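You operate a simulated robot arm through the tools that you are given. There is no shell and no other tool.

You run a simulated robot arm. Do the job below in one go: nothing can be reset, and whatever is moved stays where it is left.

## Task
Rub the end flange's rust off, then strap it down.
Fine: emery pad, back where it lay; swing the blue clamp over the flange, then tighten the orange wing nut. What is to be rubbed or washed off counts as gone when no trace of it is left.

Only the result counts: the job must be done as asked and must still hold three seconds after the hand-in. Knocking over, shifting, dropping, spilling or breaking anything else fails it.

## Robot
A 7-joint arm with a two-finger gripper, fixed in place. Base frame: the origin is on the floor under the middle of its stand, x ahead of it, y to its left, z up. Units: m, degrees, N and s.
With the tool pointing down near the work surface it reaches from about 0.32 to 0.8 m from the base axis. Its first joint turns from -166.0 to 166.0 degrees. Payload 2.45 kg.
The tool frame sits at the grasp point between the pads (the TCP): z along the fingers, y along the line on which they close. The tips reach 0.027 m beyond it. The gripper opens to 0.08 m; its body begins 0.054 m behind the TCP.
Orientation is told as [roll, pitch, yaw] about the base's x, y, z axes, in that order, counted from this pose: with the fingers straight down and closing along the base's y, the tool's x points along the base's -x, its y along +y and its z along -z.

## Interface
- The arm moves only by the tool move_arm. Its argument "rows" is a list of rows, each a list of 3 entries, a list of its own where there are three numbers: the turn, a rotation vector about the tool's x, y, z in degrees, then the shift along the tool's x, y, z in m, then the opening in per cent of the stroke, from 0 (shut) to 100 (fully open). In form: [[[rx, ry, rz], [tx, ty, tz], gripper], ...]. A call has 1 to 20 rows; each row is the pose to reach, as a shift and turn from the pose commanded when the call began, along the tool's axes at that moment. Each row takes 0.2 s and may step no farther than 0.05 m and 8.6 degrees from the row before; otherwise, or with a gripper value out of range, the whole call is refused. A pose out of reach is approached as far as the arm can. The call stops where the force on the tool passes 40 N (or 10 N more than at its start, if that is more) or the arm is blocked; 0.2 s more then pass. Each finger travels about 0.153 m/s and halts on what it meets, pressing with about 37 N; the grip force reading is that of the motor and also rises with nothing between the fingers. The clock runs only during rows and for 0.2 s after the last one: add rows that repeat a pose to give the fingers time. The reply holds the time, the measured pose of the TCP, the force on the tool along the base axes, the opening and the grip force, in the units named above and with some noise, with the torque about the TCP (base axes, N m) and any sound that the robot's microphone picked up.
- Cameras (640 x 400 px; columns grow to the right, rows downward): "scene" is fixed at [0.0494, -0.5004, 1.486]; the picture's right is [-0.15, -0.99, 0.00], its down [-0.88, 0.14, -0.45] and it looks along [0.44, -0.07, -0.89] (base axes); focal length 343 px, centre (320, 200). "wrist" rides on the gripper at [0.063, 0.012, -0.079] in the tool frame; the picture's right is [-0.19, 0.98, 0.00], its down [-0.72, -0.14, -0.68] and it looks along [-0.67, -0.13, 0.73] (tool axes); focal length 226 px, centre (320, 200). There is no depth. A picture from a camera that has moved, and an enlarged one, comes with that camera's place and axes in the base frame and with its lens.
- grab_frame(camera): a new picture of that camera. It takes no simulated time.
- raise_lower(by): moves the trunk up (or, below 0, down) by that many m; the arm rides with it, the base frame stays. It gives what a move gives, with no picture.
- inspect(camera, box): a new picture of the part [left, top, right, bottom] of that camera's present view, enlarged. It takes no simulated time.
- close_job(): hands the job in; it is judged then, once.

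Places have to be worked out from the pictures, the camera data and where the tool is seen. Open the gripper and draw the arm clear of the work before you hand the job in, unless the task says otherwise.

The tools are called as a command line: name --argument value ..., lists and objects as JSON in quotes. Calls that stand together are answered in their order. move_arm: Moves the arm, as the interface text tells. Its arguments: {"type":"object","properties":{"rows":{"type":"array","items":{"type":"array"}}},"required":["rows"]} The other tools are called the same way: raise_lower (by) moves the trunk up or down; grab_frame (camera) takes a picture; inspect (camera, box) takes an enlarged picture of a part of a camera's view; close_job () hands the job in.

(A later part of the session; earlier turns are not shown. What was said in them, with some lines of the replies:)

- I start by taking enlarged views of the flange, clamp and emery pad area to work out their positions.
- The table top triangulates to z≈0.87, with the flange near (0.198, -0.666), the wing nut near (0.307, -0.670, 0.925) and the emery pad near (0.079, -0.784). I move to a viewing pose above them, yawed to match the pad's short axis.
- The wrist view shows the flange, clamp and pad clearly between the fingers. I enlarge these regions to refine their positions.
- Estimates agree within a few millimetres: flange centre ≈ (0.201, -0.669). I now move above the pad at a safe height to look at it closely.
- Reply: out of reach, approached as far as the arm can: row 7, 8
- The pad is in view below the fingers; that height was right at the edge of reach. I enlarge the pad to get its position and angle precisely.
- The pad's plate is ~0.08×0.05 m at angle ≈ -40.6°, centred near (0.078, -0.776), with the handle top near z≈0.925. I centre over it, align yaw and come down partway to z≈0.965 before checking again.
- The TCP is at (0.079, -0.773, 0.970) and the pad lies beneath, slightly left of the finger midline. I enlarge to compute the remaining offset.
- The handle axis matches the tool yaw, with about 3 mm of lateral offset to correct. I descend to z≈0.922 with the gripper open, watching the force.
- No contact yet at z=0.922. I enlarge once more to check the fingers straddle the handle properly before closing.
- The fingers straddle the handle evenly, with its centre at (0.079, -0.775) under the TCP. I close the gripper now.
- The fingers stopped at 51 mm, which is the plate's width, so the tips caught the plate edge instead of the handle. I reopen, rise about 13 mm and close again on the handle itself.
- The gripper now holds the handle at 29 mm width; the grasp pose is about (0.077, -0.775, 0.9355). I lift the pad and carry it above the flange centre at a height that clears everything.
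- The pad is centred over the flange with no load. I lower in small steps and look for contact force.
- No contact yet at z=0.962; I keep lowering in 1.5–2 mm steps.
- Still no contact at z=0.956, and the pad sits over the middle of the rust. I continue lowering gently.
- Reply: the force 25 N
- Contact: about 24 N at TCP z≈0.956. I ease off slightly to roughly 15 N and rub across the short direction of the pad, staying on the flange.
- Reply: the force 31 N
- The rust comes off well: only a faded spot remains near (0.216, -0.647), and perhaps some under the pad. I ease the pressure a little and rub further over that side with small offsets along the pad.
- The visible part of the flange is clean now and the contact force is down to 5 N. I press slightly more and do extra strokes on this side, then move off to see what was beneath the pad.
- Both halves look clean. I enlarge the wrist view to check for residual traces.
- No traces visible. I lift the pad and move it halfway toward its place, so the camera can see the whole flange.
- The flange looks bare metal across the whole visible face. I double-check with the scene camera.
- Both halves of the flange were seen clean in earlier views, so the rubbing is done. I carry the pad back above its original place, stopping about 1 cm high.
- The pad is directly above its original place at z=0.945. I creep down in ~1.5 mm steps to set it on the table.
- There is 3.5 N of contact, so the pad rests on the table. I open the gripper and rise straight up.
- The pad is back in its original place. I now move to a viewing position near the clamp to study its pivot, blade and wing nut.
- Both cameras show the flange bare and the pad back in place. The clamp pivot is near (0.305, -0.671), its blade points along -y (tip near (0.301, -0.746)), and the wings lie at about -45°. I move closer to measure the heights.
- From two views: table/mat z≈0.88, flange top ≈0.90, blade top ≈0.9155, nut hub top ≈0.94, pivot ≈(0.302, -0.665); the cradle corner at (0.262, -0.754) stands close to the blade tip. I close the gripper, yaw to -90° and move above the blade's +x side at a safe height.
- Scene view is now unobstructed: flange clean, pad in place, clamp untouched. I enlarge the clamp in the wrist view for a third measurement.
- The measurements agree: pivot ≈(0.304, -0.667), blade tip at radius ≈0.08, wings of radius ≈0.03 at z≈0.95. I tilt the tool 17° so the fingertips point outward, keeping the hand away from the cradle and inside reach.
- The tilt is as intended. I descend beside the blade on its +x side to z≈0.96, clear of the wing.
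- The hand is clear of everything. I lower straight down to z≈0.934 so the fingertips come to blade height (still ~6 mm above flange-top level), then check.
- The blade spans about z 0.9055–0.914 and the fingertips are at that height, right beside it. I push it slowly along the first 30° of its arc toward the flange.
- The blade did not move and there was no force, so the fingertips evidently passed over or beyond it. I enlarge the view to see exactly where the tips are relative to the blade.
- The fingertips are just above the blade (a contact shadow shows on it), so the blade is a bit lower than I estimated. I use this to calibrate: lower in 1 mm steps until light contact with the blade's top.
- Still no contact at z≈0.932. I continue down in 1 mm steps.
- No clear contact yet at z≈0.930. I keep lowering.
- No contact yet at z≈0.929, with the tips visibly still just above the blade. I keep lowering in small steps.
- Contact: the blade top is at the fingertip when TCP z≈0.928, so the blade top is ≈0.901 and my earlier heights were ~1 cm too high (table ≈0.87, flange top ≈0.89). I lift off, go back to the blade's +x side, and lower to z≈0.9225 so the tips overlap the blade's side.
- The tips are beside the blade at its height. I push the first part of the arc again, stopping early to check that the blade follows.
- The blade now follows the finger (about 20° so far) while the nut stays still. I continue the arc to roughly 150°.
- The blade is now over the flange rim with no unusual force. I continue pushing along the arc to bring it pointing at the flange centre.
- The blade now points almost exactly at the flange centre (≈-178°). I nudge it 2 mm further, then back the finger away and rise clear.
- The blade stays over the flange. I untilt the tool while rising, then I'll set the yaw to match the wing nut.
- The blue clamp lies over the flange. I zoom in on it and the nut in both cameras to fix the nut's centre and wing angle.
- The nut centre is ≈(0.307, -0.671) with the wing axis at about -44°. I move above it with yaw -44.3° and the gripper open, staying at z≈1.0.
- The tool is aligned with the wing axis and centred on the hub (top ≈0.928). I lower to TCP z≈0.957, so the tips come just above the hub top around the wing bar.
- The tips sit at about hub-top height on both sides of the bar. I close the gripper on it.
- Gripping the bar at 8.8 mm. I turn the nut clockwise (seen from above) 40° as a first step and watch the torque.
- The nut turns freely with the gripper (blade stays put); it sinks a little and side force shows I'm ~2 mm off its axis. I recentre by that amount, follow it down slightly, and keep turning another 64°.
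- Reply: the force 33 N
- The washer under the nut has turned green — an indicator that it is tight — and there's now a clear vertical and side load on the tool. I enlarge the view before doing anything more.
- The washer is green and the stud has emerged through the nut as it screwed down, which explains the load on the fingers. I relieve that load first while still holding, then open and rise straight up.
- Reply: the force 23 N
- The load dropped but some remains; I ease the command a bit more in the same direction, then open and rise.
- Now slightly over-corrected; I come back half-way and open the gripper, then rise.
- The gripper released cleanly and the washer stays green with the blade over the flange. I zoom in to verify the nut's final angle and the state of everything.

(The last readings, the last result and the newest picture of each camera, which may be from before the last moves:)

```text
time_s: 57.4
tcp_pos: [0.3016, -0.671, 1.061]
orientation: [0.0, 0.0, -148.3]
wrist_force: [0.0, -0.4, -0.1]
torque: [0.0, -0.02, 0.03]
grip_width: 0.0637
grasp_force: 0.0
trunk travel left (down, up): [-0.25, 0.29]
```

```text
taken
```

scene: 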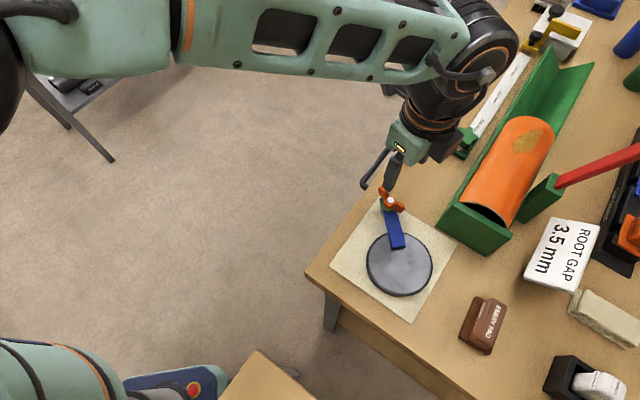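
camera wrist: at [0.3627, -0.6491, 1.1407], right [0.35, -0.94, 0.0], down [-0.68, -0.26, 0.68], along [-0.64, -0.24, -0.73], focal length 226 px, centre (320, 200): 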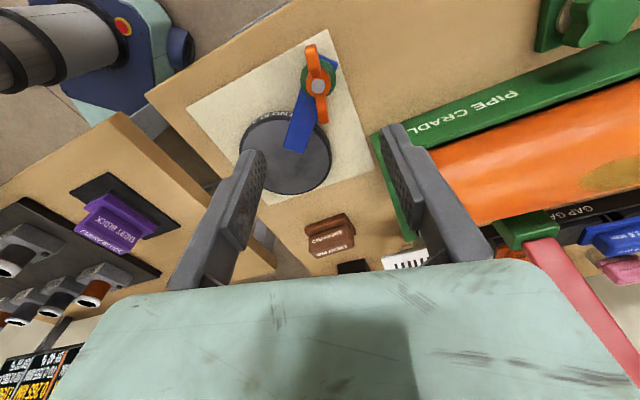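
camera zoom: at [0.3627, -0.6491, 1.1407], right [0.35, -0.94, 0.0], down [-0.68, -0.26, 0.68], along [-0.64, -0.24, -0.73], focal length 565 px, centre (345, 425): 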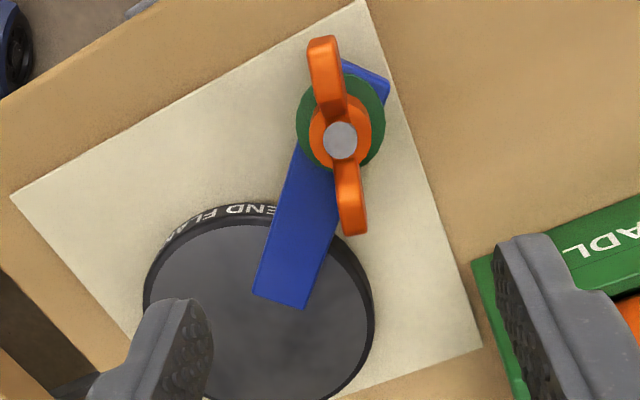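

All looks right: green washer, blade on the flange, pad in place. I draw the arm well clear and then recheck everything.

move_arm --rows '[[[0, 0, 0], [0.0, 0.0, -0.04], 80], [[0, 0, 0], [0.012, -0.039, -0.06], 80], [[0, 0, 0], [0.025, -0.078, -0.08], 80], [[0, 0, 0], [0.037, -0.117, -0.1], 80], [[0, 0, 0], [0.05, -0.156, -0.115], 100], [[0, 0, 0], [0.0626, -0.1965, -0.13], 100], [[0, 0, 0], [0.0626, -0.1965, -0.13], 100]]'

grab_frame --camera "scene"

inspect --camera "scene" --box '[420, 270, 540, 370]'

inspect --camera "scene" --box '[320, 170, 520, 330]'

```text
time_s: 59.0
tcp_pos: [0.2476, -0.4718, 1.1925]
orientation: [0.0, 0.0, -148.3]
wrist_force: [0.1, 0.3, -0.5]
torque: [0.01, 0.02, -0.02]
grip_width: 0.08
grasp_force: 0.0
trunk travel left (down, up): [-0.25, 0.29]
```

```text
taken
```

scene: 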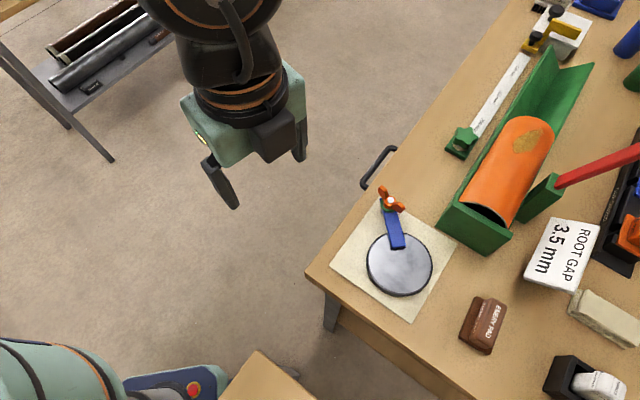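

```text
4.00 times, centred on (480, 320) of scene
camera zoom: at [0.0494, -0.5004, 1.486], right [-0.15, -0.99, 0.0], down [-0.88, 0.14, -0.45], along [0.44, -0.07, -0.89], focal length 1372 px, centre (-320, -280)
```

zoom: 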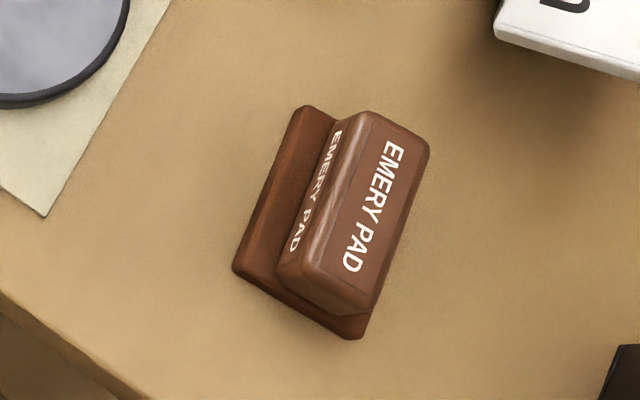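

```text
2.50 times, centred on (420, 250) of scene
camera zoom: at [0.0494, -0.5004, 1.486], right [-0.15, -0.99, 0.0], down [-0.88, 0.14, -0.45], along [0.44, -0.07, -0.89], focal length 858 px, centre (70, 75)
```

zoom: 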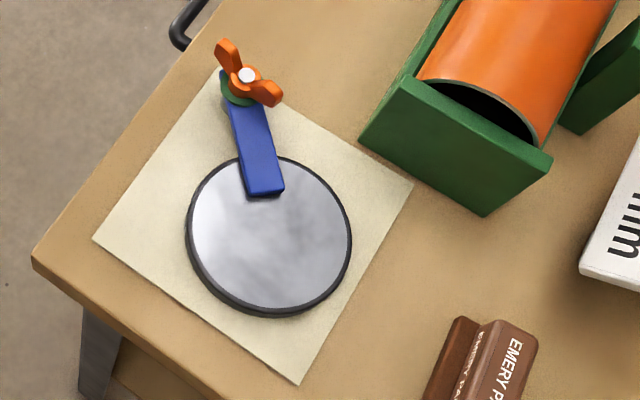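

The pad is back within about a millimetre, the flange hasn't shifted, and the washer is still green. One last close look at the flange face for faint traces.

inspect --camera "scene" --box '[362, 228, 438, 300]'

inspect --camera "scene" --box '[365, 178, 425, 228]'

```text
5.56 times, centred on (400, 264) of scene
camera zoom: at [0.0494, -0.5004, 1.486], right [-0.15, -0.99, 0.0], down [-0.88, 0.14, -0.45], along [0.44, -0.07, -0.89], focal length 1906 px, centre (-124, -156)
```

zoom: 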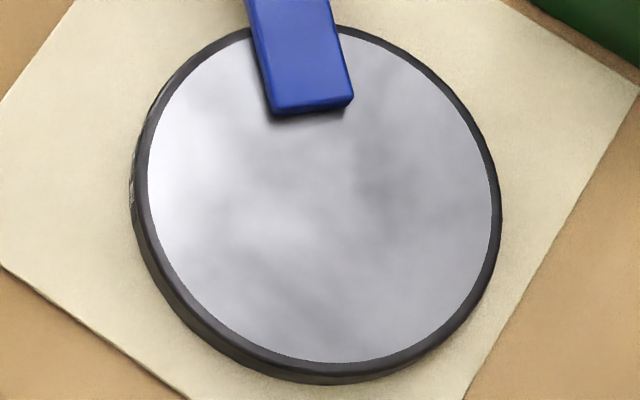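

```text
8.00 times, centred on (395, 203) of scene
camera zoom: at [0.0494, -0.5004, 1.486], right [-0.15, -0.99, 0.0], down [-0.88, 0.14, -0.45], along [0.44, -0.07, -0.89], focal length 2744 px, centre (-280, 176)
```

zoom: 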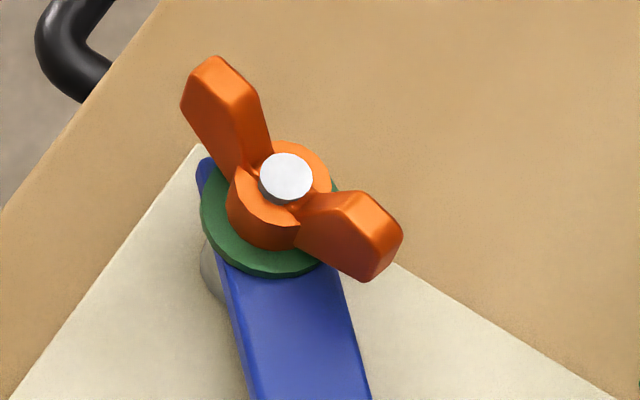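

The flange face is bare metal with no rust left. The clamp lies over it with the nut run down and its washer green, the pad is back in place, and the arm is clear with the gripper open, so I hand the job in.

close_job

```text
The job is handed in.
```

The job is handed in: the rust is off the end flange and the flange is strapped down. The hand-in only confirmed receipt, so I have no verdict on it yet.

- **Rust:** close-up views from both cameras show bare metal, with no trace of rust left.
- **Emery pad:** it is back where it lay, within about a millimetre going by the before and after pictures.
- **Blue clamp:** it points almost exactly at the flange centre, with its tip over the face. The flange did not shift.
- **Wing nut:** I turned it about 104° clockwise and it screwed down, leaving the stud showing through the top. I took it as tight because the washer under it turned green and stayed green after release. I felt no hard stop and measured no turning resistance.

My first push at the clamp passed over the blade. I touched the fingertips lightly on the blade to measure its height, then swung it over. Nothing else was knocked or moved in the final pictures, and the arm is clear with the gripper open.
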